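You operate a simulated robot arm through the tools that you are given. There is no shell and no other tool.

You run a simulated robot arm. Do the job below in one go: nothing can be reset, and whatever is moved stays where it is left.

TASK
Take the plug from the top of the steel rack and put it on the green notebook. Press the down key three times. Put the lower card from the top of the tile bench on the shelf under the tile bench and the 10 min card on the back of the ware table. Take the sanding block with the smallest size on its label from the top of the tile bench and put it on the shelf under the tile bench. Put one of the wooden sticks from the top of the tile bench on the top of the towel pad. Lift the river tub lid open. The order is free. Set down upright: plug.

The check looks at the end state, three seconds after you hand in, the way a careful person would. Anything else that was tipped, shoved, dropped, spilled or broken makes it a failure. Lids that push on must go on centred and level and be pressed home; caps that screw on are set level and turned clockwise until they are tight. Flat cloth is picked up by pressing the open fingertips on it (5 to 10 N) and closing them slowly along it; thin cloth reads only 2 to 8 mm in the jaws.

THE ROBOT
A 7-joint arm with a two-finger parallel gripper on a trunk, on a base that drives. Base frame: it is fixed to the floor where the robot stands at the start and does not move with it; the origin is under the middle of the robot, x ahead of it, y to its left, z up. Readings come in m, degrees, newtons and seconds.
Its first joint turns from -166.0 to 166.0 degrees. Places, roughly: back of the ware table (24x26 cm) [3.18, -3.52, 0.66]; card [3.5, 0.5, 0.75]; down key [2.4, 1.9, 1.2]; notebook [-1.25, 2.25, 0.75]; plug (5x5x9 cm) [2.4, 2.7, 1]; river tub lid [3.4, 0.2, 0.9]; sanding block [3.75, 0.75, 0.75]; shelf under the tile bench [3.6, 0.3, 0.2]; top of the towel pad (16x15 cm) [4.24, -1.3, 0.82]; wooden stick (2x2x11 cm) [3.1, 0.4, 0.9]. Payload 3.43 kg.
The tool frame sits at the grasp point between the pads (the TCP): z along the fingers, y along the line on which they close. The tips reach 0.03 m beyond it. The gripper opens to 0.094 m. The fingers are 0.028 m wide and 0.01 m thick; the gripper's body (0.05 by 0.096 m) begins 0.055 m behind the TCP.
Orientation is that of the tool frame in the base frame, as a unit quaternion [x, y, z, w]. With the fingers straight down and closing along the base's y, the tool's x points along the base's -x, its y along +y and its z along -z.

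THE INTERFACE
- The arm moves only by the tool servo_tool. Its argument "steps" is a list of rows, each a list of 7 numbers: the opening in per cent of the stroke, from 0 (shut) to 100 (fully open), then the shift along the tool's x, y, z in m, then the turn, a rotation vector about the tool's x, y, z in degrees. In form: [[claw, dx, dy, dz, rx, ry, rz], ...]. A call has 1 to 20 rows; each row is the pose to reach, as a shift and turn from the pose commanded when the call began, along the tool's axes at that moment. Rows are played at 5 a second. More than 0.05 m and 8.6 degrees between two rows, or a gripper value outside its range, and nothing of the call is played. Where a pose cannot be reached the arm comes as near as it can. A force on the tool above 40 N (or 10 N above the force at the start of the call, whichever is more), or a blocked arm, ends the call early, and 0.2 s more pass. The fingers move at their own pace (about 0.045 m/s each) and stop on an object; they squeeze with about 34 N. The grip force told is the motor's: it shows also when the fingers shut on nothing. Time passes only in rows, and 0.2 s behind the last, so rows that repeat a pose let the fingers close. It gives the time, the measured TCP pose, the force on the tool (base axes), the opening and the grip force at its end, in the units of the frame above (readings bear some noise), with the torque about the TCP (base axes, N m) and any sound that the robot's microphone picked up.
- Cameras (640 x 400 px; columns grow to the right, rows downward): "scene" is now at [0.0329, 0.2273, 1.4084]; the picture's right is [-0.02, -1.00, 0.00], its down [-0.36, 0.01, -0.93] and it looks along [0.93, -0.02, -0.36] (base axes); focal length 268 px, centre (320, 200). "wrist" rides on the gripper at [0.076, 0.014, -0.103] in the tool frame; the picture's right is [-0.18, 0.98, 0.00], its down [-0.75, -0.14, -0.64] and it looks along [-0.63, -0.12, 0.77] (tool axes); focal length 243 px, centre (320, 200). There is no depth. A picture from a camera that has moved, and an enlarged one, comes with that camera's place and axes in the base frame and with its lens.
- grab_frame(camera): a new picture of that camera. The clock stands still meanwhile.
- steer(legs): drives the robot by 1 to 6 legs, each [ahead, turn to the left] in m and degrees, along the robot's own axes; the way and the turn of a leg run together, so that a leg with both is an arc; at most 1.5 m and 180 degrees a leg. The arm and the cameras ride along, it lands a little off, and it stops where it bumps. It gives what a move gives.
- aim_head(pan, tilt): turns the head with the scene camera to pan (to the left, within 120 degrees either way) and tilt (down, from -29 to 69), counted from straight ahead of the robot. It gives what a move gives.
- enlarge(camera, box): a new picture of the part [left, top, right, bottom] of that camera's present view, enlarged. The clock stands still meanwhile.
- close_job(): hands the job in; it is judged then, once.

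Places have to be worked out from the pictures, the camera data and where the tool is seen. Open the gripper and draw the arm clear of the work before you hand the job in, unless the task says otherwise.

The tools are called after "Request:" by a JSON object that holds its "fn" and its "kwargs". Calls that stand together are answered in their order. servo_tool: Moves the arm, as the interface text tells. Its arguments: {"type":"object","properties":{"steps":{"type":"array","items":{"type":"array","items":{"type":"number"}}}},"required":["steps"]} The other tools are called the same way: steer (legs) drives the base; aim_head (pan, tilt) turns the head that bears the scene camera; grab_frame (camera) takes a picture; enlarge (camera, box) takes an enlarged picture of a part of a camera's view; close_job () hands the job in.

At the start:

```text
time: 0.0
position: [0.5987, -0.011, 1.2143]
tool_rot: [0.003, 1.0, 0.0, 0.0]
wrist_force: [0.6, 0.8, -1.3]
moment: [0.03, 0.02, 0.0]
opening: 0.0938
gripper_force: 0.2
robot x, y, heading: [0.0041, -0.0048, 0.2]
head pan, tilt: [-1.3, 21.3]
```

scene: 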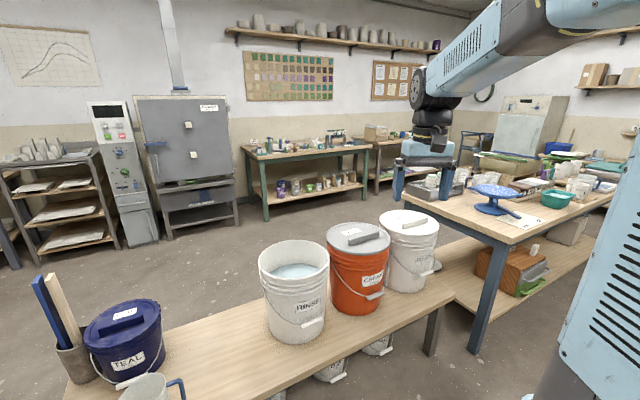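
wrist: 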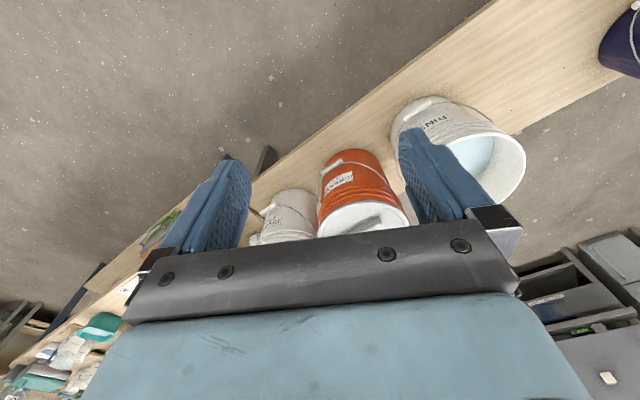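

I start by looking around the room to locate furniture and free floor before moving.

Request:
{"fn": "aim_head", "kwargs": {"pan": 60, "tilt": 20}}

```text
time: 1.3
position: [0.599, -0.0102, 1.2168]
tool_rot: [0.002, 1.0, 0.0, 0.0]
wrist_force: [-0.5, -0.5, -0.8]
moment: [-0.02, -0.01, 0.02]
opening: 0.0941
gripper_force: 0.1
robot x, y, heading: [-0.0003, -0.006, 0.1]
head pan, tilt: [60.0, 20.0]
```

Head is turned left; take a picture.

Request:
{"fn": "grab_frame", "kwargs": {"camera": "scene"}}

Request:
{"fn": "aim_head", "kwargs": {"pan": 118, "tilt": 25}}

Request:
{"fn": "grab_frame", "kwargs": {"camera": "scene"}}

Request:
{"fn": "aim_head", "kwargs": {"pan": -60, "tilt": 25}}

Request:
{"fn": "grab_frame", "kwargs": {"camera": "scene"}}

Request:
{"fn": "aim_head", "kwargs": {"pan": -118, "tilt": 25}}

Request:
{"fn": "grab_frame", "kwargs": {"camera": "scene"}}

```text
taken
camera scene: at [-0.0133, 0.31, 1.4105], right [0.87, -0.5, 0.0], down [-0.17, -0.3, -0.94], along [0.47, 0.81, -0.34], focal length 268 px, centre (320, 200)
```

scene: 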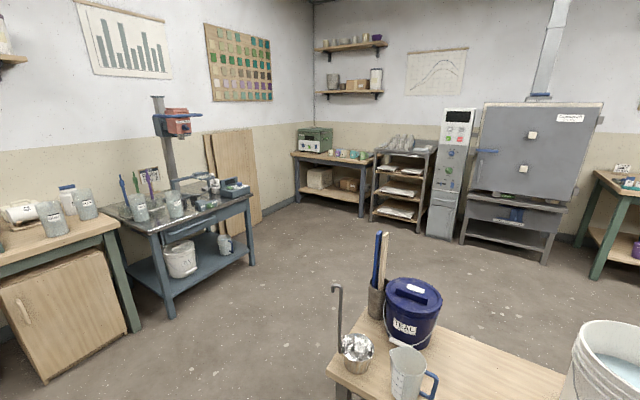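

```text
time: 2.6
position: [0.5992, -0.0107, 1.2161]
tool_rot: [0.001, 1.0, 0.0, 0.0]
wrist_force: [-0.5, 0.1, 0.0]
moment: [-0.03, 0.03, 0.0]
opening: 0.094
gripper_force: 0.1
robot x, y, heading: [0.0025, -0.0025, -0.2]
head pan, tilt: [118.0, 25.0]
```

```text
taken
camera scene: at [-0.1032, 0.3108, 1.4025], right [0.88, 0.47, 0.0], down [0.2, -0.37, -0.91], along [-0.42, 0.8, -0.42], focal length 268 px, centre (320, 200)
```

scene: 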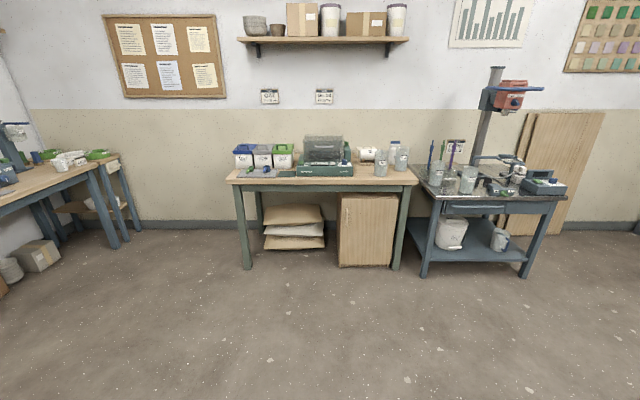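

```text
time: 5.2
position: [0.5977, -0.0114, 1.2172]
tool_rot: [0.003, 1.0, 0.0, 0.001]
wrist_force: [0.4, 0.3, -0.4]
moment: [-0.01, 0.02, 0.02]
opening: 0.0942
gripper_force: 0.1
robot x, y, heading: [0.0015, -0.0052, 0.1]
head pan, tilt: [-60.0, 25.0]
```

```text
taken
camera scene: at [-0.014, 0.1496, 1.4025], right [-0.87, -0.5, 0.0], down [-0.21, 0.37, -0.91], along [0.45, -0.79, -0.42], focal length 268 px, centre (320, 200)
```

scene: 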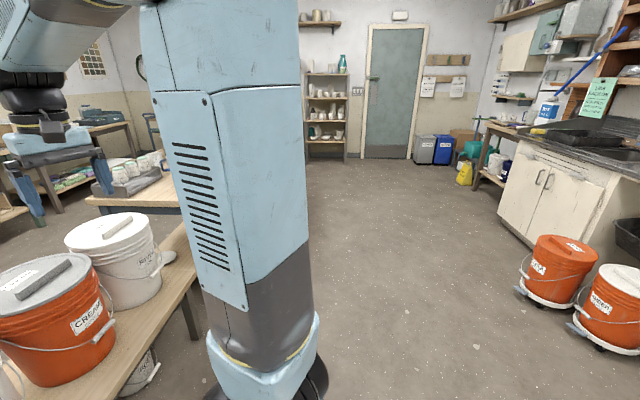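

```text
time: 6.5
position: [0.5987, -0.0112, 1.2151]
tool_rot: [0.002, 1.0, 0.0, 0.0]
wrist_force: [-0.1, -0.4, -1.4]
moment: [-0.01, 0.0, 0.03]
opening: 0.0939
gripper_force: 0.0
robot x, y, heading: [-0.0004, -0.0055, -0.0]
head pan, tilt: [-118.0, 25.0]
```

```text
taken
camera scene: at [-0.1033, 0.148, 1.4025], right [-0.88, 0.47, 0.0], down [0.2, 0.37, -0.91], along [-0.43, -0.8, -0.42], focal length 268 px, centre (320, 200)
```

scene: 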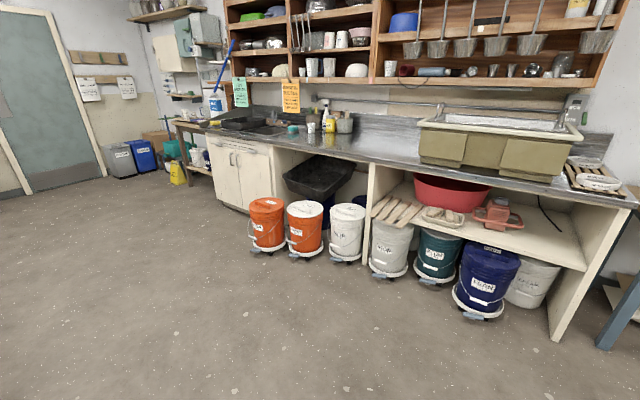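

The room is turned about 28° to the base frame; the rack and kiln controller are along the far wall, reached around the left end of the bucket bench. I drive around that end in the clear aisle.

Request:
{"fn": "steer", "kwargs": {"legs": [[0, 118], [1.15, 0], [0, -90], [1.5, 0]]}}

Request:
{"fn": "aim_head", "kwargs": {"pan": 0, "tilt": 15}}

Request:
{"fn": "grab_frame", "kwargs": {"camera": "scene"}}

```text
time: 10.2
position: [0.23, 0.5487, 1.2158]
tool_rot: [-0.561, 0.828, 0.0, 0.0]
wrist_force: [0.7, 0.9, 0.6]
moment: [-0.02, 0.09, -0.01]
opening: 0.0941
gripper_force: 0.0
robot x, y, heading: [0.0688, -0.0353, 70.8]
head pan, tilt: [-118.0, 25.0]
stopped in leg 1: the robot was blocked; the commanded pose is now the measured one
```

```text
time: 12.2
position: [0.2281, 0.5471, 1.2163]
tool_rot: [-0.561, 0.827, 0.0, 0.0]
wrist_force: [0.5, 0.4, 0.3]
moment: [0.0, 0.0, 0.02]
opening: 0.0941
gripper_force: 0.1
robot x, y, heading: [0.0706, -0.0362, 70.5]
head pan, tilt: [0.0, 15.0]
```

```text
taken
camera scene: at [-0.1442, 0.0736, 1.4187], right [0.94, -0.33, 0.0], down [-0.09, -0.24, -0.97], along [0.32, 0.91, -0.26], focal length 268 px, centre (320, 200)
```

scene: 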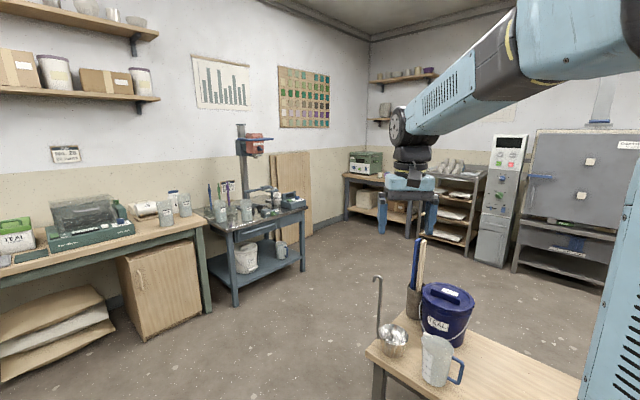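

The turn was blocked, likely the base touches the bucket bench. I look down to see what's near the base.

Request:
{"fn": "aim_head", "kwargs": {"pan": -45, "tilt": 60}}

Request:
{"fn": "grab_frame", "kwargs": {"camera": "scene"}}

Request:
{"fn": "aim_head", "kwargs": {"pan": 60, "tilt": 60}}

Request:
{"fn": "grab_frame", "kwargs": {"camera": "scene"}}

```text
time: 13.3
position: [0.229, 0.5472, 1.2178]
tool_rot: [-0.561, 0.828, 0.0, -0.001]
wrist_force: [-0.4, 0.7, 0.5]
moment: [-0.02, 0.0, -0.02]
opening: 0.0942
gripper_force: 0.1
robot x, y, heading: [0.0749, -0.0359, 70.7]
head pan, tilt: [-45.0, 60.0]
```

```text
taken
camera scene: at [-0.1151, 0.0144, 1.3524], right [0.43, -0.9, 0.0], down [-0.78, -0.38, -0.5], along [0.45, 0.22, -0.87], focal length 268 px, centre (320, 200)
```

scene: 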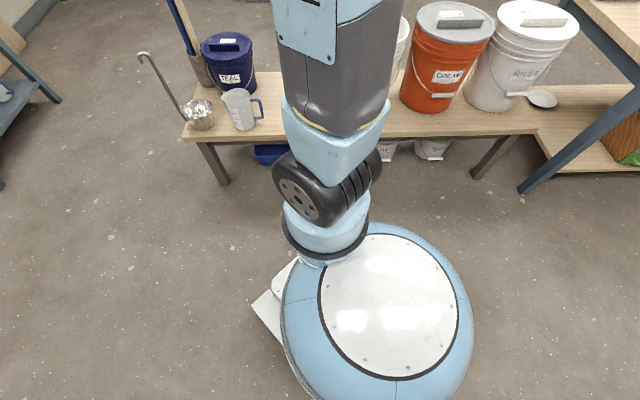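

```text
time: 15.1
position: [0.2302, 0.5474, 1.2163]
tool_rot: [-0.561, 0.828, -0.002, -0.001]
wrist_force: [0.1, 0.3, -0.2]
moment: [0.01, 0.02, 0.03]
opening: 0.094
gripper_force: 0.0
robot x, y, heading: [0.0701, -0.0353, 70.7]
head pan, tilt: [60.0, 60.0]
```

```text
taken
camera scene: at [-0.2186, 0.0362, 1.3524], right [0.76, 0.65, 0.0], down [0.56, -0.66, -0.5], along [-0.33, 0.38, -0.87], focal length 268 px, centre (320, 200)
```

scene: 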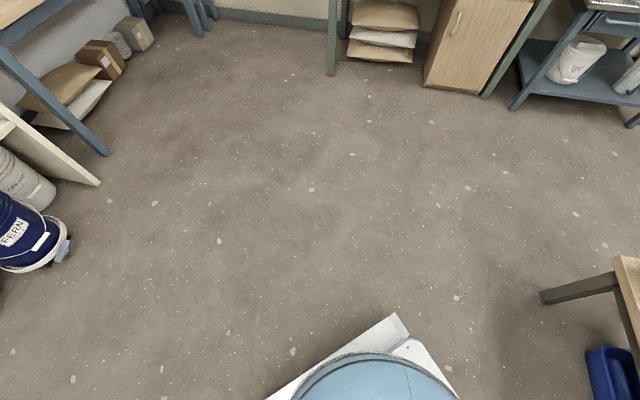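

Nothing touches on these sides; I check behind the robot.

Request:
{"fn": "aim_head", "kwargs": {"pan": 118, "tilt": 60}}

Request:
{"fn": "grab_frame", "kwargs": {"camera": "scene"}}

Request:
{"fn": "aim_head", "kwargs": {"pan": -110, "tilt": 60}}

Request:
{"fn": "grab_frame", "kwargs": {"camera": "scene"}}

Request:
{"fn": "grab_frame", "kwargs": {"camera": "wrist"}}

```text
time: 16.4
position: [0.2302, 0.5467, 1.2164]
tool_rot: [-0.561, 0.828, -0.001, -0.001]
wrist_force: [0.4, -0.3, -0.4]
moment: [0.02, 0.02, 0.02]
opening: 0.094
gripper_force: 0.1
robot x, y, heading: [0.0673, -0.0341, 70.4]
head pan, tilt: [118.0, 60.0]
```

```text
taken
camera scene: at [-0.2412, -0.0244, 1.3524], right [-0.15, 0.99, 0.0], down [0.86, 0.13, -0.5], along [-0.49, -0.07, -0.87], focal length 268 px, centre (320, 200)
```

scene: 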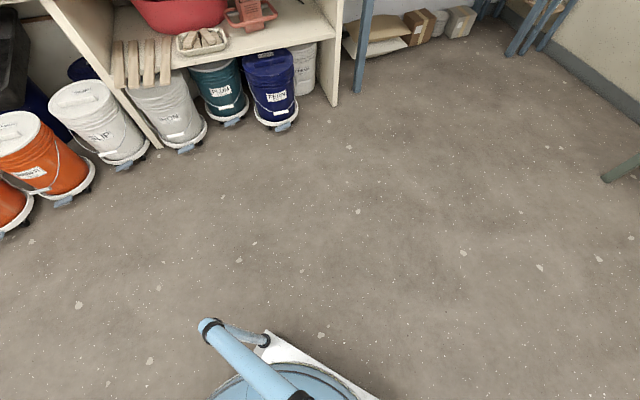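

```text
time: 19.6
position: [0.2299, 0.5479, 1.2164]
tool_rot: [-0.561, 0.827, -0.001, -0.001]
wrist_force: [0.6, -0.1, -0.1]
moment: [0.02, 0.02, 0.03]
opening: 0.0942
gripper_force: 0.1
robot x, y, heading: [0.0662, -0.0352, 70.6]
head pan, tilt: [-110.0, 60.0]
```

```text
taken
camera scene: at [-0.1237, -0.0568, 1.3524], right [-0.63, -0.77, 0.0], down [-0.67, 0.55, -0.5], along [0.39, -0.32, -0.87], focal length 268 px, centre (320, 200)
```

scene: 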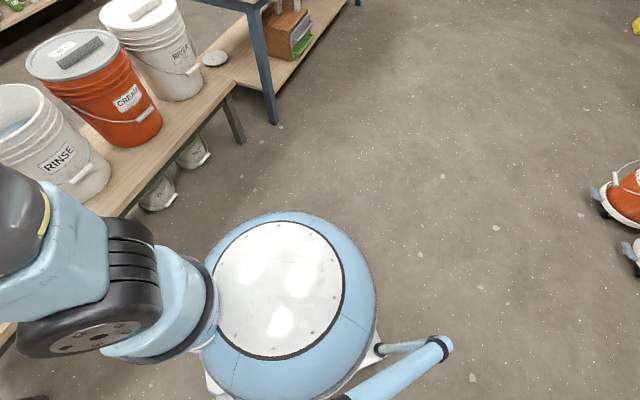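

```text
taken
camera wrist: at [0.1878, 0.4827, 1.3188], right [-0.85, 0.53, 0.0], down [0.41, 0.65, 0.64], along [0.34, 0.54, -0.77], focal length 243 px, centre (320, 200)
```

wrist: 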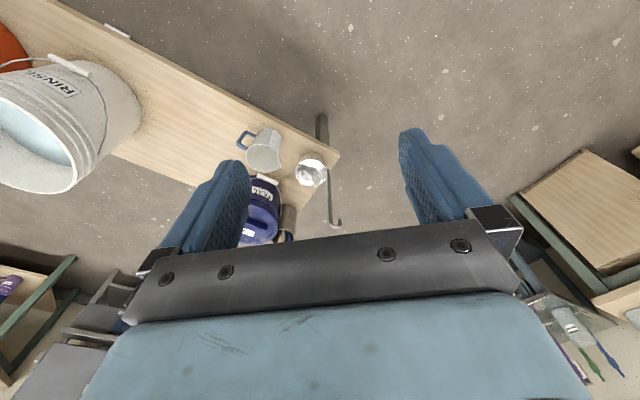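

Nothing visibly touches the base now, so I try continuing the turn in smaller portions.

Request:
{"fn": "steer", "kwargs": {"legs": [[0, 20]]}}

```text
time: 21.2
position: [0.0229, 0.5698, 1.2169]
tool_rot: [-0.696, 0.718, -0.001, 0.0]
wrist_force: [0.2, -0.5, 0.0]
moment: [0.02, 0.01, -0.01]
opening: 0.094
gripper_force: 0.1
robot x, y, heading: [0.0882, -0.0316, 90.5]
head pan, tilt: [-110.0, 60.0]
```

That worked. I finish the turn to 118° and drive toward the wall aisle, then turn to face the rack.

Request:
{"fn": "steer", "kwargs": {"legs": [[0, 27.5], [1.2, 0], [0, -45], [0, -45]]}}

Request:
{"fn": "aim_head", "kwargs": {"pan": 0, "tilt": 20}}

Request:
{"fn": "grab_frame", "kwargs": {"camera": "scene"}}

```text
time: 32.6
position: [-0.1298, 1.5354, 1.2175]
tool_rot: [-0.406, 0.914, -0.001, 0.0]
wrist_force: [-0.4, 0.4, -0.4]
moment: [-0.04, -0.07, -0.02]
opening: 0.0939
gripper_force: 0.1
robot x, y, heading: [-0.5255, 1.0712, 48.1]
head pan, tilt: [-110.0, 60.0]
stopped in leg 4: the robot was blocked; the commanded pose is now the measured one
```

```text
time: 34.5
position: [-0.13, 1.5354, 1.2175]
tool_rot: [-0.405, 0.914, -0.001, -0.001]
wrist_force: [0.0, 0.4, 0.0]
moment: [0.02, 0.01, -0.01]
opening: 0.0942
gripper_force: 0.1
robot x, y, heading: [-0.5254, 1.0748, 48.1]
head pan, tilt: [0.0, 20.0]
```

```text
taken
camera scene: at [-0.6796, 1.254, 1.4105], right [0.74, -0.67, 0.0], down [-0.23, -0.26, -0.94], along [0.63, 0.7, -0.34], focal length 268 px, centre (320, 200)
```

scene: 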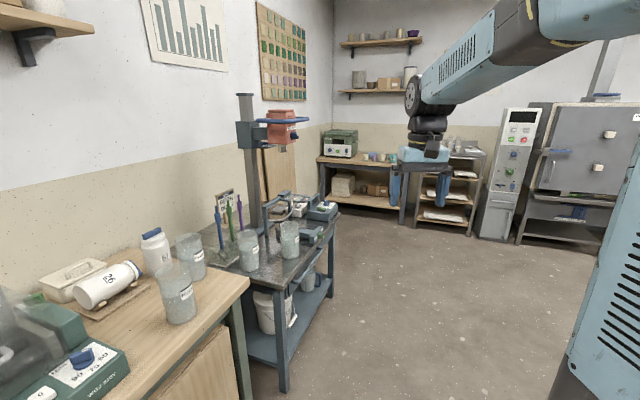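

The robot isn't near anything here, so I keep turning in smaller steps toward the rack.

Request:
{"fn": "steer", "kwargs": {"legs": [[0, -20]]}}

```text
time: 36.1
position: [0.0061, 1.3681, 1.2181]
tool_rot: [-0.239, 0.971, 0.0, -0.001]
wrist_force: [0.8, -0.3, -0.2]
moment: [0.0, 0.02, 0.0]
opening: 0.094
gripper_force: 0.1
robot x, y, heading: [-0.5344, 1.0932, 28.0]
head pan, tilt: [0.0, 20.0]
```

Heading is 28° with clear floor ahead; drive 1.5 m along the aisle and look.

Request:
{"fn": "steer", "kwargs": {"legs": [[1.5, 0]]}}

Request:
{"fn": "grab_frame", "kwargs": {"camera": "scene"}}

```text
time: 43.8
position: [1.3477, 2.1052, 1.2179]
tool_rot: [-0.246, 0.969, 0.0, -0.001]
wrist_force: [-0.3, 0.3, 0.4]
moment: [-0.01, -0.03, -0.03]
opening: 0.0941
gripper_force: 0.0
robot x, y, heading: [0.8161, 1.8198, 28.7]
head pan, tilt: [0.0, 20.0]
```

```text
taken
camera scene: at [0.7266, 2.0411, 1.4105], right [0.48, -0.88, 0.0], down [-0.3, -0.17, -0.94], along [0.82, 0.45, -0.34], focal length 268 px, centre (320, 200)
```

scene: 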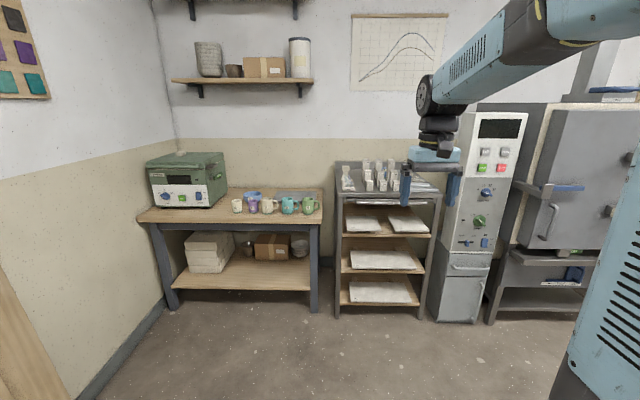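

Request:
{"fn": "enlarge", "kwargs": {"camera": "scene", "box": [320, 90, 540, 227]}}

```text
2.91 times, centred on (430, 158) of scene
camera zoom: at [0.7266, 2.0411, 1.4105], right [0.48, -0.88, 0.0], down [-0.3, -0.17, -0.94], along [0.82, 0.45, -0.34], focal length 780 px, centre (0, 321)
```

zoom: 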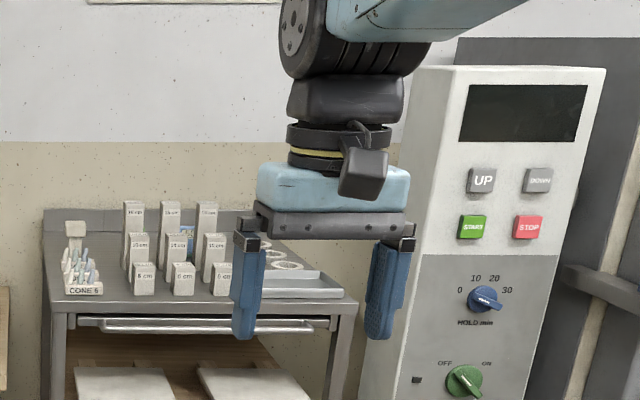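

The rack top holds kiln posts, a cone holder and, back left, the plug. I drive closer, arm above the posts.

Request:
{"fn": "steer", "kwargs": {"legs": [[0.9, 0]]}}

Request:
{"fn": "aim_head", "kwargs": {"pan": 10, "tilt": 30}}

Request:
{"fn": "grab_frame", "kwargs": {"camera": "scene"}}

Request:
{"fn": "grab_frame", "kwargs": {"camera": "wrist"}}

```text
time: 48.6
position: [2.1343, 2.5509, 1.2179]
tool_rot: [-0.251, 0.968, -0.001, -0.001]
wrist_force: [0.0, 0.8, 0.2]
moment: [-0.05, 0.0, 0.04]
opening: 0.0939
gripper_force: 0.0
robot x, y, heading: [1.6019, 2.2614, 29.4]
head pan, tilt: [0.0, 20.0]
```

```text
time: 49.3
position: [2.135, 2.5501, 1.2186]
tool_rot: [-0.251, 0.968, 0.0, -0.001]
wrist_force: [-0.5, -0.4, -0.3]
moment: [0.0, 0.03, 0.0]
opening: 0.094
gripper_force: 0.1
robot x, y, heading: [1.6007, 2.2565, 29.5]
head pan, tilt: [10.0, 30.0]
```

```text
taken
camera scene: at [1.5026, 2.4916, 1.3945], right [0.63, -0.77, 0.0], down [-0.39, -0.32, -0.87], along [0.67, 0.55, -0.5], focal length 268 px, centre (320, 200)
```

scene: 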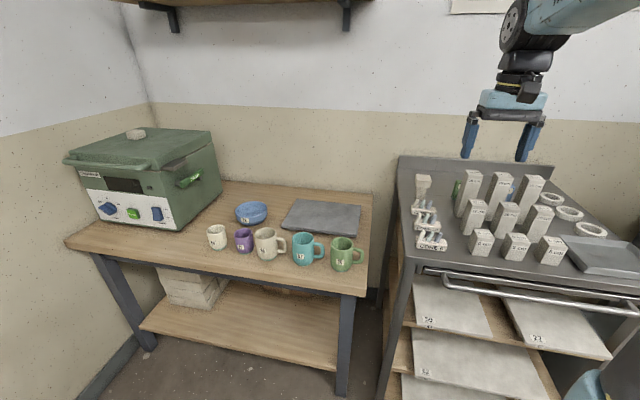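

```text
taken
camera wrist: at [2.0616, 2.5267, 1.3211], right [-0.32, 0.95, 0.0], down [0.73, 0.24, 0.64], along [0.61, 0.2, -0.77], focal length 243 px, centre (320, 200)
```

wrist: 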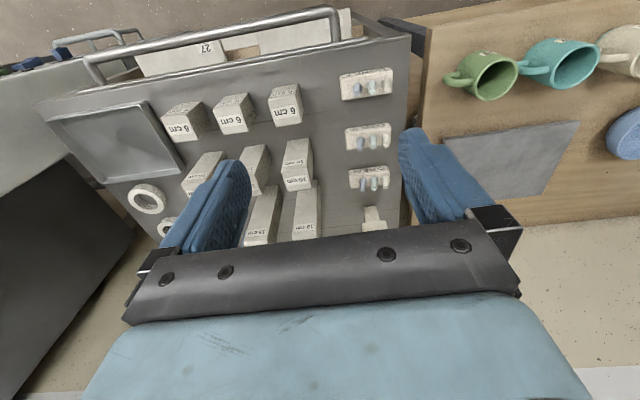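

The plug is at the back-left of the rack, behind three cone holders. I zoom in on it.

Request:
{"fn": "enlarge", "kwargs": {"camera": "scene", "box": [380, 150, 500, 270]}}

Request:
{"fn": "enlarge", "kwargs": {"camera": "wrist", "box": [300, 50, 460, 250]}}

```text
3.33 times, centred on (440, 210) of scene
camera zoom: at [1.5026, 2.4916, 1.3945], right [0.63, -0.77, 0.0], down [-0.39, -0.32, -0.87], along [0.67, 0.55, -0.5], focal length 893 px, centre (-80, 167)
```

zoom: 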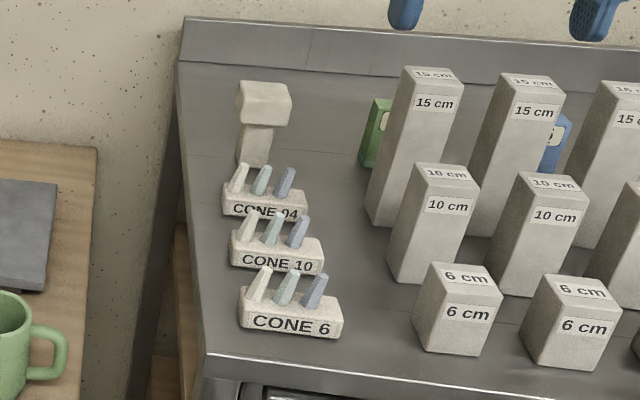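

```text
2.00 times, centred on (380, 150) of wrist
camera zoom: at [2.0616, 2.5267, 1.3211], right [-0.32, 0.95, 0.0], down [0.73, 0.24, 0.64], along [0.61, 0.2, -0.77], focal length 485 px, centre (200, 300)
```

zoom: 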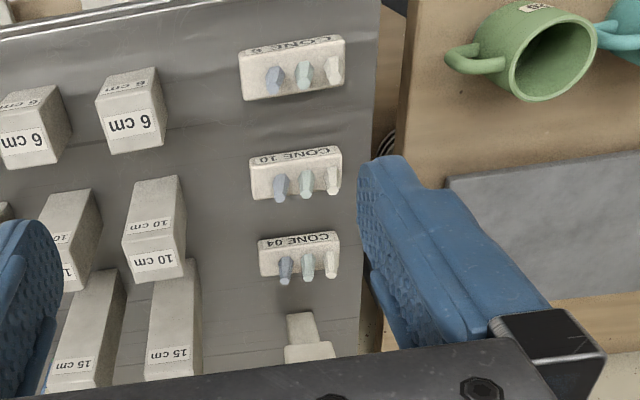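

The plug (square head on a stem) is at about (2.373, 2.749), head centre z≈0.99. I edge forward a bit to have comfortable reach.

Request:
{"fn": "steer", "kwargs": {"legs": [[0.08, 0]]}}

```text
time: 50.4
position: [2.204, 2.5902, 1.2183]
tool_rot: [-0.251, 0.968, 0.0, -0.001]
wrist_force: [0.3, 1.1, 0.9]
moment: [0.02, -0.02, 0.0]
opening: 0.0938
gripper_force: 0.1
robot x, y, heading: [1.6701, 2.301, 29.3]
head pan, tilt: [10.0, 30.0]
```

Now move above the plug at the current height and look from both cameras.

Request:
{"fn": "servo_tool", "kwargs": {"steps": [[100, -0.045, 0.012, 0, 0, 0, 0], [100, -0.09, 0.024, 0, 0, 0, 0], [100, -0.135, 0.036, 0, 0, 0, 0], [100, -0.18, 0.048, 0, 0, 0, 0], [100, -0.225, 0.057, 0, 0, 0, 0], [100, -0.225, 0.057, 0, 0, 0, 0]]}}

Request:
{"fn": "grab_frame", "kwargs": {"camera": "wrist"}}

Request:
{"fn": "enlarge", "kwargs": {"camera": "scene", "box": [360, 80, 520, 280]}}

```text
time: 51.8
position: [2.3759, 2.7483, 1.2172]
tool_rot: [-0.25, 0.968, -0.001, -0.001]
wrist_force: [-0.2, -0.7, -0.3]
moment: [-0.04, 0.01, -0.03]
opening: 0.0938
gripper_force: 0.1
robot x, y, heading: [1.6707, 2.2966, 29.4]
head pan, tilt: [10.0, 30.0]
```

```text
taken
camera wrist: at [2.3023, 2.7237, 1.3202], right [-0.32, 0.95, 0.0], down [0.73, 0.24, 0.64], along [0.61, 0.2, -0.77], focal length 243 px, centre (320, 200)
```

wrist: 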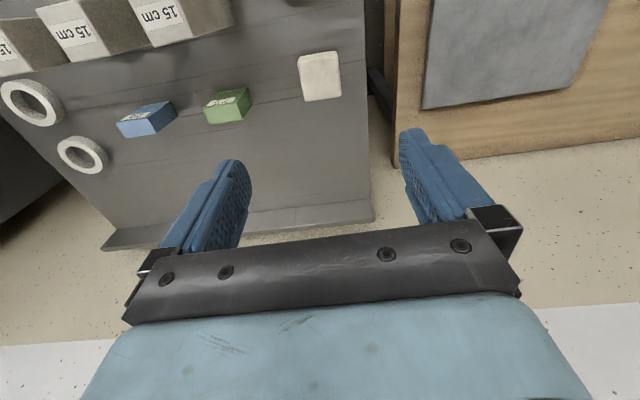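

```text
2.00 times, centred on (440, 180) of scene
camera zoom: at [1.5726, 2.531, 1.3945], right [0.63, -0.77, 0.0], down [-0.39, -0.32, -0.87], along [0.67, 0.55, -0.5], focal length 536 px, centre (80, 240)
```

zoom: 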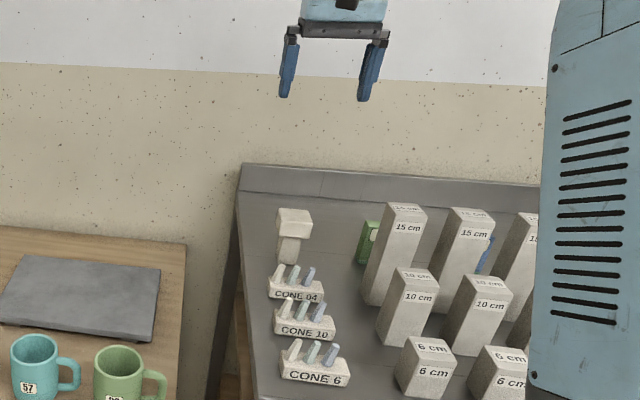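

The plug head is directly below, aligned with the jaws. I lower so that the pads hold the head at z≈0.995, and close.

Request:
{"fn": "servo_tool", "kwargs": {"steps": [[85, 0.008, 0.002, 0.045, 0, 0, 0], [85, 0.008, 0.002, 0.09, 0, 0, 0], [85, 0.008, 0.002, 0.13, 0, 0, 0], [85, 0.008, 0.002, 0.16, 0, 0, 0], [85, 0.008, 0.002, 0.16, 0, 0, 0]]}}

Request:
{"fn": "grab_frame", "kwargs": {"camera": "wrist"}}

Request:
{"fn": "enlarge", "kwargs": {"camera": "scene", "box": [360, 80, 520, 280]}}

```text
time: 53.0
position: [2.3672, 2.7484, 1.059]
tool_rot: [-0.251, 0.968, -0.001, -0.001]
wrist_force: [-0.8, 0.1, -0.3]
moment: [0.0, 0.01, -0.02]
opening: 0.08
gripper_force: 0.0
robot x, y, heading: [1.6703, 2.2974, 29.3]
head pan, tilt: [10.0, 30.0]
```

```text
taken
camera wrist: at [2.2935, 2.7243, 1.161], right [-0.32, 0.95, 0.0], down [0.73, 0.24, 0.64], along [0.61, 0.2, -0.77], focal length 243 px, centre (320, 200)
```

wrist: 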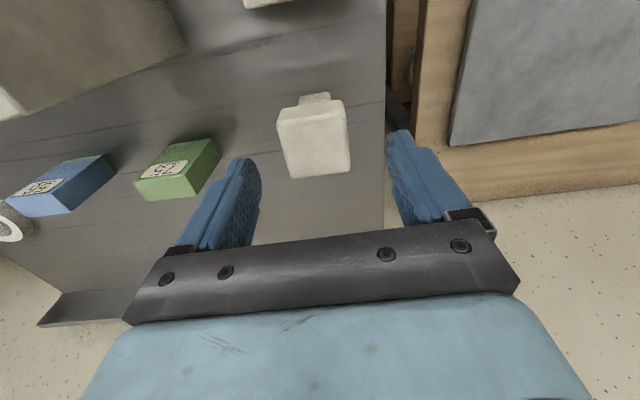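

```text
2.00 times, centred on (440, 180) of scene
camera zoom: at [1.5724, 2.5309, 1.3945], right [0.63, -0.77, 0.0], down [-0.39, -0.32, -0.87], along [0.67, 0.55, -0.5], focal length 536 px, centre (80, 240)
```

zoom: 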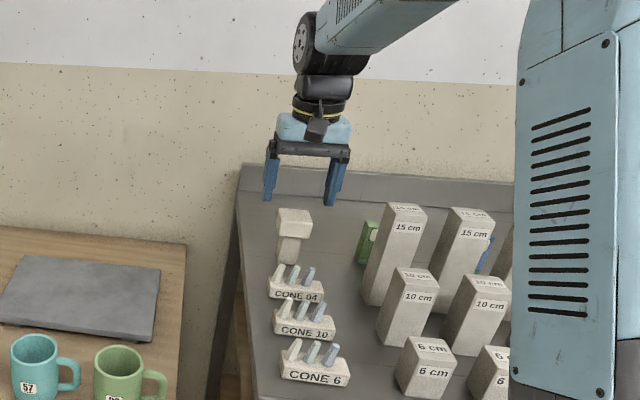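

Aligned. Lower another 6 cm and close on the head.

Request:
{"fn": "servo_tool", "kwargs": {"steps": [[85, 0, -0.002, 0.03, 0, 0, 0], [85, 0, -0.002, 0.062, 0, 0, 0], [85, 0, -0.002, 0.062, 0, 0, 0], [0, 0, -0.002, 0.062, 0, 0, 0], [0, 0, -0.002, 0.062, 0, 0, 0], [0, 0, -0.002, 0.062, 0, 0, 0], [0, 0, -0.002, 0.062, 0, 0, 0]]}}

Request:
{"fn": "enlarge", "kwargs": {"camera": "scene", "box": [360, 80, 520, 280]}}

```text
time: 54.6
position: [2.3694, 2.7453, 0.9974]
tool_rot: [-0.252, 0.968, 0.0, -0.002]
wrist_force: [-0.1, -0.1, -0.1]
moment: [0.01, 0.03, -0.01]
opening: 0.0519
gripper_force: 34.2
robot x, y, heading: [1.6684, 2.2976, 29.3]
head pan, tilt: [10.0, 30.0]
```

```text
2.00 times, centred on (440, 180) of scene
camera zoom: at [1.5724, 2.531, 1.3945], right [0.63, -0.77, 0.0], down [-0.39, -0.32, -0.87], along [0.67, 0.55, -0.5], focal length 536 px, centre (80, 240)
```

zoom: 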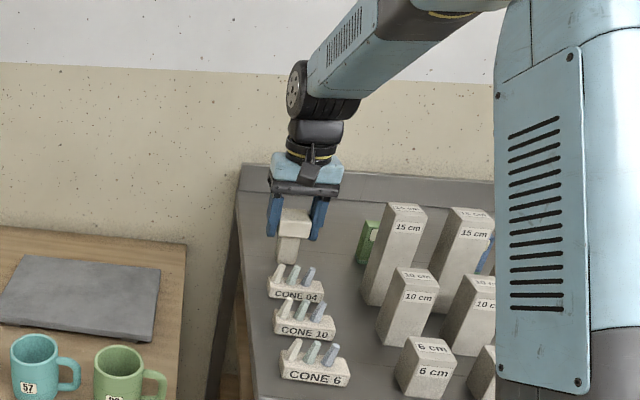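

Gripped (52 mm). Lift straight up, then draw back over the rack's front.

Request:
{"fn": "servo_tool", "kwargs": {"steps": [[0, 0, 0, -0.03, 0, 0, 0], [0, 0, 0, -0.075, 0, 0, 0], [0, 0, 0, -0.12, 0, 0, 0], [0, 0, 0, -0.165, 0, 0, 0], [0, 0, 0, -0.21, 0, 0, 0], [0, 0.04, -0.01, -0.24, 0, 0, 0], [0, 0.085, -0.02, -0.24, 0, 0, 0], [0, 0.13, -0.03, -0.24, 0, 0, 0], [0, 0.175, -0.045, -0.24, 0, 0, 0], [0, 0.22, -0.055, -0.24, 0, 0, 0], [0, 0.22, -0.055, -0.24, 0, 0, 0]]}}

Request:
{"fn": "grab_frame", "kwargs": {"camera": "scene"}}

Request:
{"fn": "grab_frame", "kwargs": {"camera": "wrist"}}

```text
refused: row 6 steps farther than a row can; nothing moved
```

```text
taken
camera scene: at [1.5724, 2.531, 1.3945], right [0.63, -0.77, 0.0], down [-0.39, -0.32, -0.87], along [0.67, 0.55, -0.5], focal length 268 px, centre (320, 200)
```

scene: 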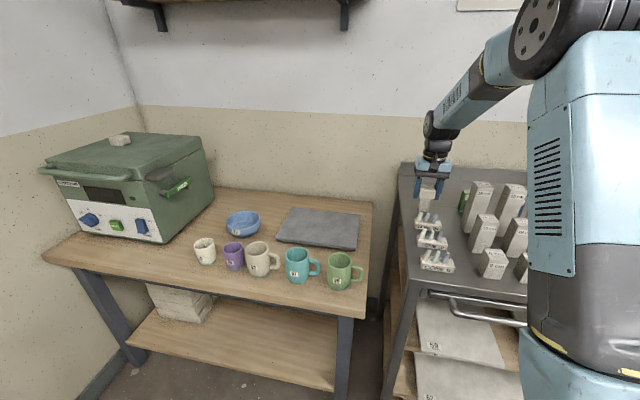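

```text
taken
camera wrist: at [2.2952, 2.7222, 1.0994], right [-0.32, 0.95, 0.0], down [0.73, 0.24, 0.64], along [0.61, 0.2, -0.77], focal length 243 px, centre (320, 200)
```

wrist: 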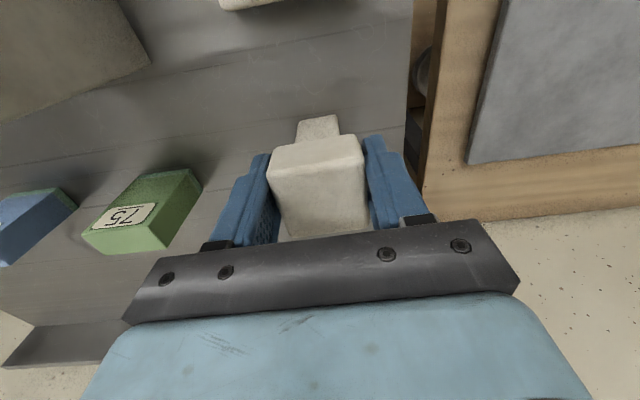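

One row was too long; resend with shorter steps.

Request:
{"fn": "servo_tool", "kwargs": {"steps": [[0, 0, 0, -0.03, 0, 0, 0], [0, 0, 0, -0.075, 0, 0, 0], [0, 0, 0, -0.12, 0, 0, 0], [0, 0, 0, -0.165, 0, 0, 0], [0, 0, 0, -0.21, 0, 0, 0], [0, 0.02, -0.005, -0.24, 0, 0, 0], [0, 0.06, -0.015, -0.24, 0, 0, 0], [0, 0.1, -0.025, -0.24, 0, 0, 0], [0, 0.14, -0.035, -0.24, 0, 0, 0], [0, 0.18, -0.045, -0.24, 0, 0, 0], [0, 0.22, -0.055, -0.24, 0, 0, 0], [0, 0.22, -0.055, -0.24, 0, 0, 0]]}}

Request:
{"fn": "grab_frame", "kwargs": {"camera": "scene"}}

```text
time: 57.2
position: [2.202, 2.5899, 1.2409]
tool_rot: [-0.251, 0.968, 0.0, -0.001]
wrist_force: [1.1, 0.6, -1.5]
moment: [-0.01, 0.01, 0.0]
opening: 0.0518
gripper_force: 34.0
robot x, y, heading: [1.6702, 2.2961, 29.5]
head pan, tilt: [10.0, 30.0]
```

```text
taken
camera scene: at [1.572, 2.5308, 1.3945], right [0.63, -0.77, 0.0], down [-0.39, -0.32, -0.87], along [0.67, 0.55, -0.5], focal length 268 px, centre (320, 200)
```

scene: 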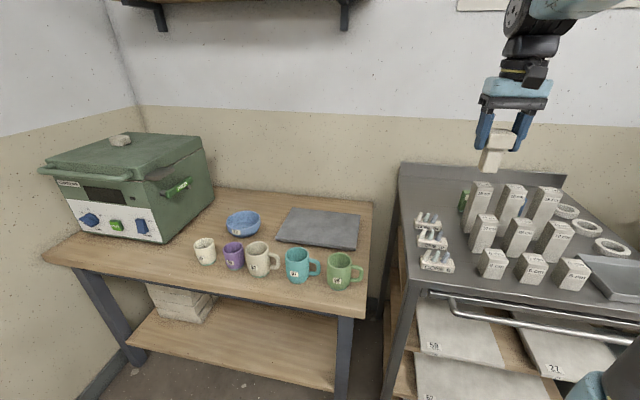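

The plug is held. I back up along the aisle to the notebook table.

Request:
{"fn": "steer", "kwargs": {"legs": [[-1.5, 0], [-1.05, 0]]}}

Request:
{"fn": "aim_head", "kwargs": {"pan": 60, "tilt": 35}}

Request:
{"fn": "grab_frame", "kwargs": {"camera": "scene"}}

```text
time: 69.9
position: [-0.0393, 1.3303, 1.2395]
tool_rot: [-0.252, 0.968, 0.0, -0.001]
wrist_force: [-0.1, -0.5, -1.7]
moment: [0.0, 0.01, 0.0]
opening: 0.0515
gripper_force: 34.5
robot x, y, heading: [-0.5699, 1.0381, 29.5]
head pan, tilt: [10.0, 30.0]
```

```text
time: 71.1
position: [-0.04, 1.3321, 1.2406]
tool_rot: [-0.252, 0.968, 0.0, 0.0]
wrist_force: [0.2, 0.1, -1.2]
moment: [0.0, 0.03, -0.01]
opening: 0.0516
gripper_force: 33.9
robot x, y, heading: [-0.5658, 1.0399, 29.5]
head pan, tilt: [60.0, 35.0]
```

```text
taken
camera scene: at [-0.7382, 1.3022, 1.3867], right [1.0, -0.01, 0.0], down [-0.01, -0.57, -0.82], along [0.01, 0.82, -0.57], focal length 268 px, centre (320, 200)
```

scene: 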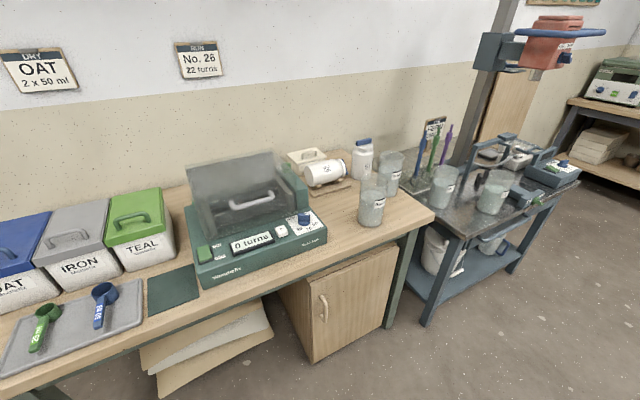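

A dark green flat item lies near the table's front edge; I zoom in.

Request:
{"fn": "enlarge", "kwargs": {"camera": "scene", "box": [100, 220, 260, 340]}}

```text
3.33 times, centred on (180, 280) of scene
camera zoom: at [-0.7382, 1.3022, 1.3867], right [1.0, -0.01, 0.0], down [-0.01, -0.57, -0.82], along [0.01, 0.82, -0.57], focal length 893 px, centre (787, -67)
```

zoom: 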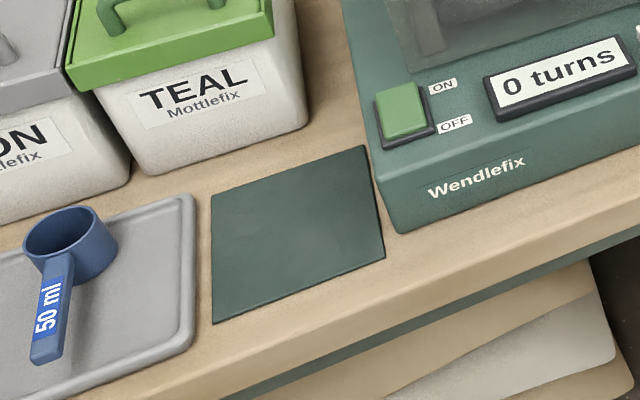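

That may be a notebook or a mat; the listed place is rough, so I look for other notebooks around here before deciding.

Request:
{"fn": "enlarge", "kwargs": {"camera": "scene", "box": [160, 130, 440, 300]}}

Request:
{"fn": "aim_head", "kwargs": {"pan": 100, "tilt": 30}}

Request:
{"fn": "grab_frame", "kwargs": {"camera": "scene"}}

```text
2.29 times, centred on (300, 215) of scene
camera zoom: at [-0.7382, 1.3022, 1.3867], right [1.0, -0.01, 0.0], down [-0.01, -0.57, -0.82], along [0.01, 0.82, -0.57], focal length 612 px, centre (366, 166)
```

zoom: 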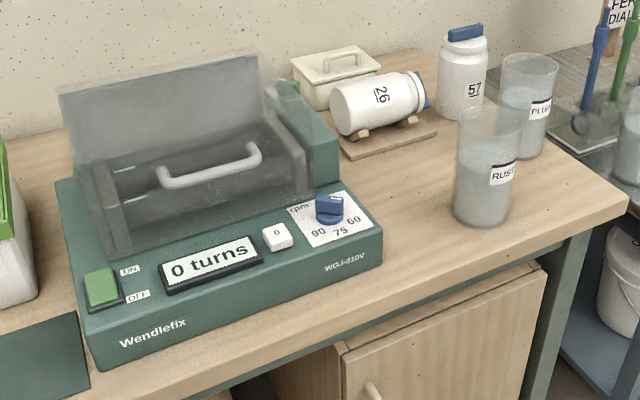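

```text
time: 72.1
position: [-0.0391, 1.3327, 1.2399]
tool_rot: [-0.252, 0.968, 0.001, -0.001]
wrist_force: [-0.5, -0.1, -1.3]
moment: [0.02, -0.02, -0.01]
opening: 0.0519
gripper_force: 34.3
robot x, y, heading: [-0.567, 1.0382, 29.7]
head pan, tilt: [100.0, 30.0]
```

```text
taken
camera scene: at [-0.7965, 1.2839, 1.3945], right [0.77, 0.64, 0.0], down [0.32, -0.39, -0.87], along [-0.55, 0.67, -0.5], focal length 268 px, centre (320, 200)
```

scene: 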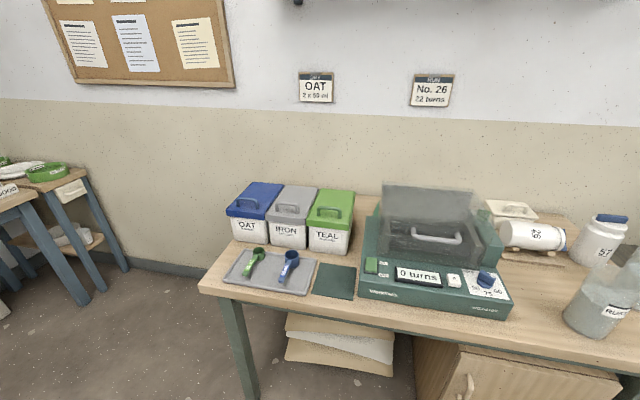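

The green rectangle is roughly 12×13 cm. I check the neighbouring tables for any other notebooks.

Request:
{"fn": "enlarge", "kwargs": {"camera": "scene", "box": [200, 160, 400, 320]}}

Request:
{"fn": "enlarge", "kwargs": {"camera": "scene", "box": [0, 140, 130, 260]}}

Request:
{"fn": "aim_head", "kwargs": {"pan": 118, "tilt": 20}}

Request:
{"fn": "grab_frame", "kwargs": {"camera": "scene"}}

Request:
{"fn": "aim_head", "kwargs": {"pan": 30, "tilt": 30}}

Request:
{"fn": "grab_frame", "kwargs": {"camera": "scene"}}

```text
2.50 times, centred on (300, 240) of scene
camera zoom: at [-0.7965, 1.2839, 1.3945], right [0.77, 0.64, 0.0], down [0.32, -0.39, -0.87], along [-0.55, 0.67, -0.5], focal length 670 px, centre (370, 100)
```

zoom: 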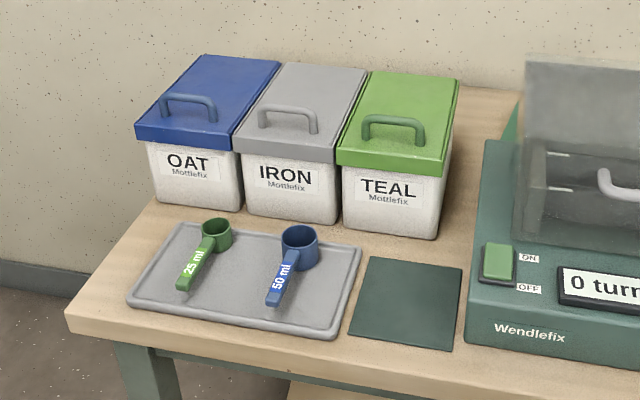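

```text
3.33 times, centred on (65, 200) of scene
camera zoom: at [-0.7965, 1.2839, 1.3945], right [0.77, 0.64, 0.0], down [0.32, -0.39, -0.87], along [-0.55, 0.67, -0.5], focal length 893 px, centre (1170, 200)
```

zoom: 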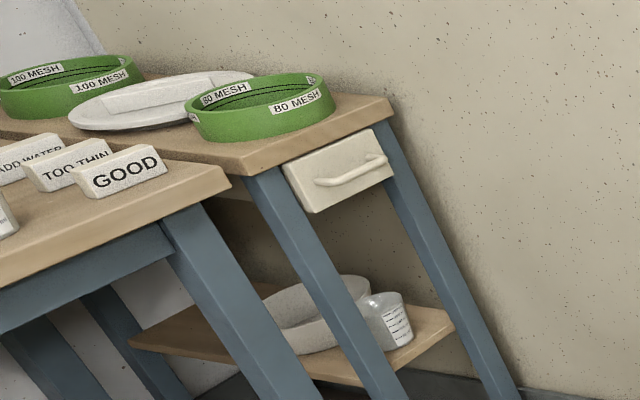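

```text
time: 73.0
position: [-0.0389, 1.3318, 1.2408]
tool_rot: [-0.253, 0.968, 0.0, -0.001]
wrist_force: [-0.3, 0.5, -1.3]
moment: [0.02, 0.01, 0.01]
opening: 0.0517
gripper_force: 34.5
robot x, y, heading: [-0.5694, 1.043, 29.3]
head pan, tilt: [118.0, 20.0]
```

```text
taken
camera scene: at [-0.8176, 1.2642, 1.4105], right [0.54, 0.84, 0.0], down [0.29, -0.18, -0.94], along [-0.79, 0.51, -0.34], focal length 268 px, centre (320, 200)
```

scene: 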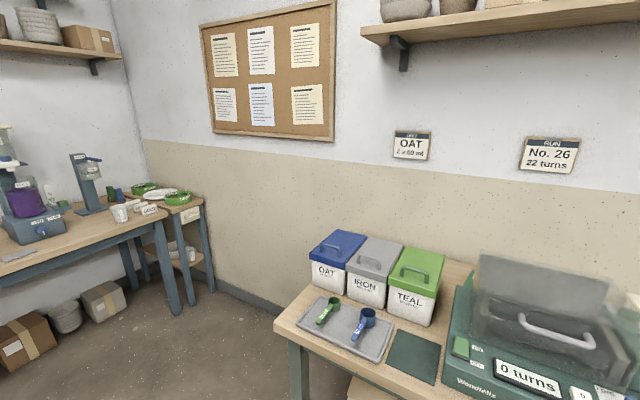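

```text
time: 74.6
position: [-0.04, 1.3328, 1.2401]
tool_rot: [-0.252, 0.968, 0.001, -0.001]
wrist_force: [-0.3, 0.1, -0.4]
moment: [0.0, 0.02, 0.03]
opening: 0.0517
gripper_force: 34.0
robot x, y, heading: [-0.5712, 1.0408, 29.4]
head pan, tilt: [30.0, 30.0]
```

```text
taken
camera scene: at [-0.6932, 1.2921, 1.3945], right [0.86, -0.51, 0.0], down [-0.25, -0.43, -0.87], along [0.44, 0.75, -0.5], focal length 268 px, centre (320, 200)
```

scene: 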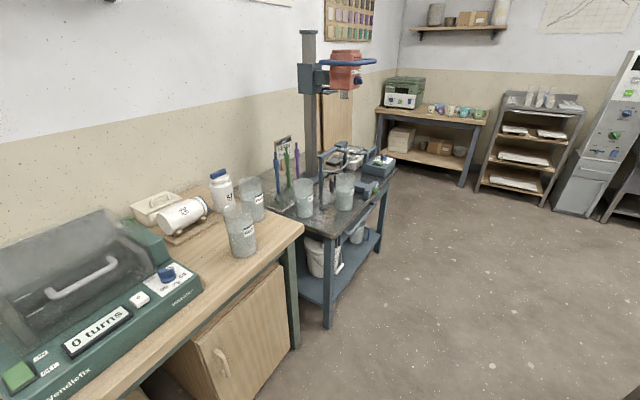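

No other notebooks nearby. I turn toward the table (and get a steeper view of behind the tubs to be sure).

Request:
{"fn": "steer", "kwargs": {"legs": [[0, 45]]}}

Request:
{"fn": "steer", "kwargs": {"legs": [[0, 44]]}}

Request:
{"fn": "aim_head", "kwargs": {"pan": 10, "tilt": 40}}

Request:
{"fn": "grab_frame", "kwargs": {"camera": "scene"}}

```text
time: 77.3
position: [-0.3986, 1.6211, 1.24]
tool_rot: [-0.602, 0.799, -0.001, -0.001]
wrist_force: [-0.4, -0.2, -1.8]
moment: [0.0, 0.01, 0.01]
opening: 0.0516
gripper_force: 34.0
robot x, y, heading: [-0.5227, 1.027, 74.5]
head pan, tilt: [30.0, 30.0]
```

```text
time: 80.0
position: [-0.8592, 1.5308, 1.2408]
tool_rot: [0.865, -0.502, 0.001, 0.001]
wrist_force: [-0.6, -0.2, -1.2]
moment: [0.02, -0.01, -0.01]
opening: 0.0519
gripper_force: 33.6
robot x, y, heading: [-0.4775, 1.0496, 119.1]
head pan, tilt: [30.0, 30.0]
```

```text
time: 80.8
position: [-0.8575, 1.53, 1.2413]
tool_rot: [0.864, -0.504, 0.0, 0.001]
wrist_force: [0.2, 0.0, -1.2]
moment: [0.01, 0.03, -0.01]
opening: 0.0516
gripper_force: 34.2
robot x, y, heading: [-0.48, 1.0534, 119.2]
head pan, tilt: [10.0, 40.0]
```

```text
taken
camera scene: at [-0.7104, 0.9491, 1.3792], right [0.77, 0.63, 0.0], down [0.41, -0.5, -0.77], along [-0.49, 0.59, -0.64], focal length 268 px, centre (320, 200)
```

scene: 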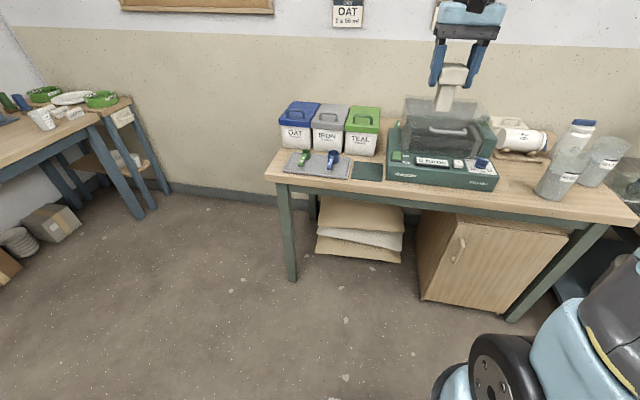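

Clear floor ahead; drive 0.25 m closer to the table.

Request:
{"fn": "steer", "kwargs": {"legs": [[0.25, 0]]}}

Request:
{"fn": "aim_head", "kwargs": {"pan": 15, "tilt": 40}}

Request:
{"fn": "grab_frame", "kwargs": {"camera": "scene"}}

Request:
{"fn": "grab_frame", "kwargs": {"camera": "wrist"}}

```text
time: 82.6
position: [-0.9784, 1.7418, 1.2416]
tool_rot: [0.864, -0.503, 0.0, 0.0]
wrist_force: [-0.1, -0.3, -1.6]
moment: [0.0, 0.03, -0.01]
opening: 0.0518
gripper_force: 33.5
robot x, y, heading: [-0.5991, 1.2662, 119.3]
head pan, tilt: [10.0, 40.0]
```

```text
time: 83.3
position: [-0.9781, 1.7419, 1.2414]
tool_rot: [0.864, -0.503, 0.001, 0.0]
wrist_force: [0.6, -0.1, -0.7]
moment: [-0.04, 0.02, -0.02]
opening: 0.0518
gripper_force: 34.2
robot x, y, heading: [-0.5977, 1.2621, 119.4]
head pan, tilt: [15.0, 40.0]
```

```text
taken
camera scene: at [-0.8349, 1.1567, 1.3791], right [0.72, 0.7, 0.0], down [0.45, -0.46, -0.77], along [-0.53, 0.55, -0.64], focal length 268 px, centre (320, 200)
```

scene: 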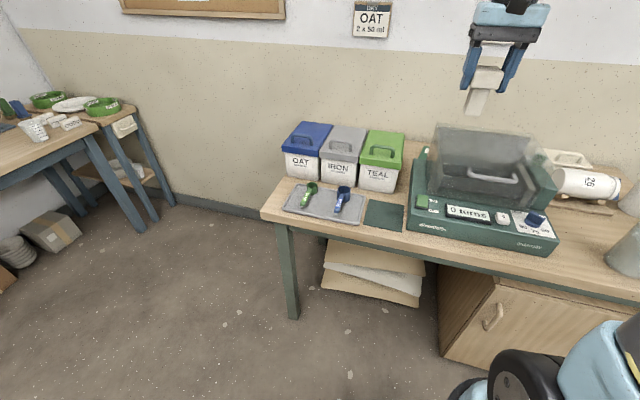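

```text
taken
camera wrist: at [-0.9528, 1.6693, 1.3441], right [-0.95, -0.32, 0.0], down [-0.25, 0.73, 0.64], along [-0.21, 0.61, -0.77], focal length 243 px, centre (320, 200)
```

wrist: 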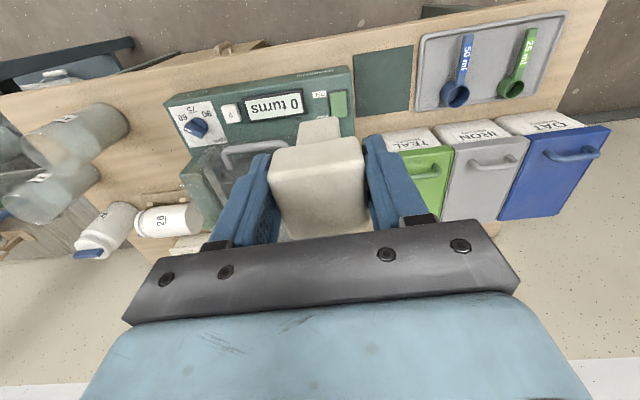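

The green notebook centre computes to (-1.137, 1.762) from both cameras. Move the plug above it at height, then partly lower.

Request:
{"fn": "servo_tool", "kwargs": {"steps": [[0, -0.025, 0.032, 0, 0, 0, 0], [0, -0.05, 0.065, 0, 0, 0, 0], [0, -0.075, 0.098, 0, 0, 0, 0], [0, -0.0965, 0.13, 0, 0, 0, 0], [0, -0.0965, 0.13, 0.04, 0, 0, 0], [0, -0.0965, 0.13, 0.085, 0, 0, 0], [0, -0.0965, 0.13, 0.13, 0, 0, 0], [0, -0.0965, 0.13, 0.175, 0, 0, 0], [0, -0.0965, 0.13, 0.22, 0, 0, 0], [0, -0.0965, 0.13, 0.26, 0, 0, 0], [0, -0.0965, 0.13, 0.3, 0, 0, 0], [0, -0.0965, 0.13, 0.3, 0, 0, 0]]}}

Request:
{"fn": "grab_frame", "kwargs": {"camera": "scene"}}

Request:
{"fn": "grab_frame", "kwargs": {"camera": "wrist"}}

```text
time: 85.9
position: [-1.1352, 1.7617, 0.94]
tool_rot: [0.864, -0.503, 0.001, 0.0]
wrist_force: [-0.3, 1.4, -1.6]
moment: [-0.01, -0.01, 0.0]
opening: 0.0519
gripper_force: 34.3
robot x, y, heading: [-0.5981, 1.2639, 119.1]
head pan, tilt: [15.0, 40.0]
```

```text
taken
camera scene: at [-0.835, 1.1569, 1.3791], right [0.72, 0.7, 0.0], down [0.45, -0.46, -0.77], along [-0.53, 0.55, -0.64], focal length 268 px, centre (320, 200)
```

scene: 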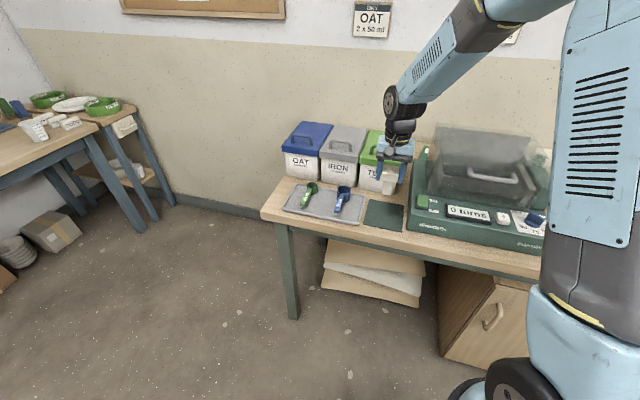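

```text
taken
camera wrist: at [-1.1116, 1.6894, 1.0425], right [-0.95, -0.32, 0.0], down [-0.25, 0.73, 0.64], along [-0.21, 0.61, -0.77], focal length 243 px, centre (320, 200)
```

wrist: 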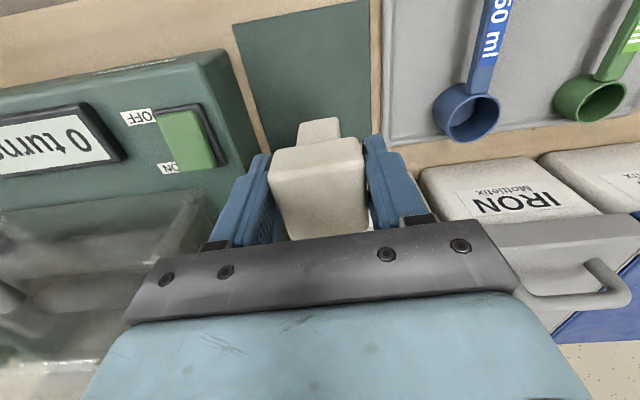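

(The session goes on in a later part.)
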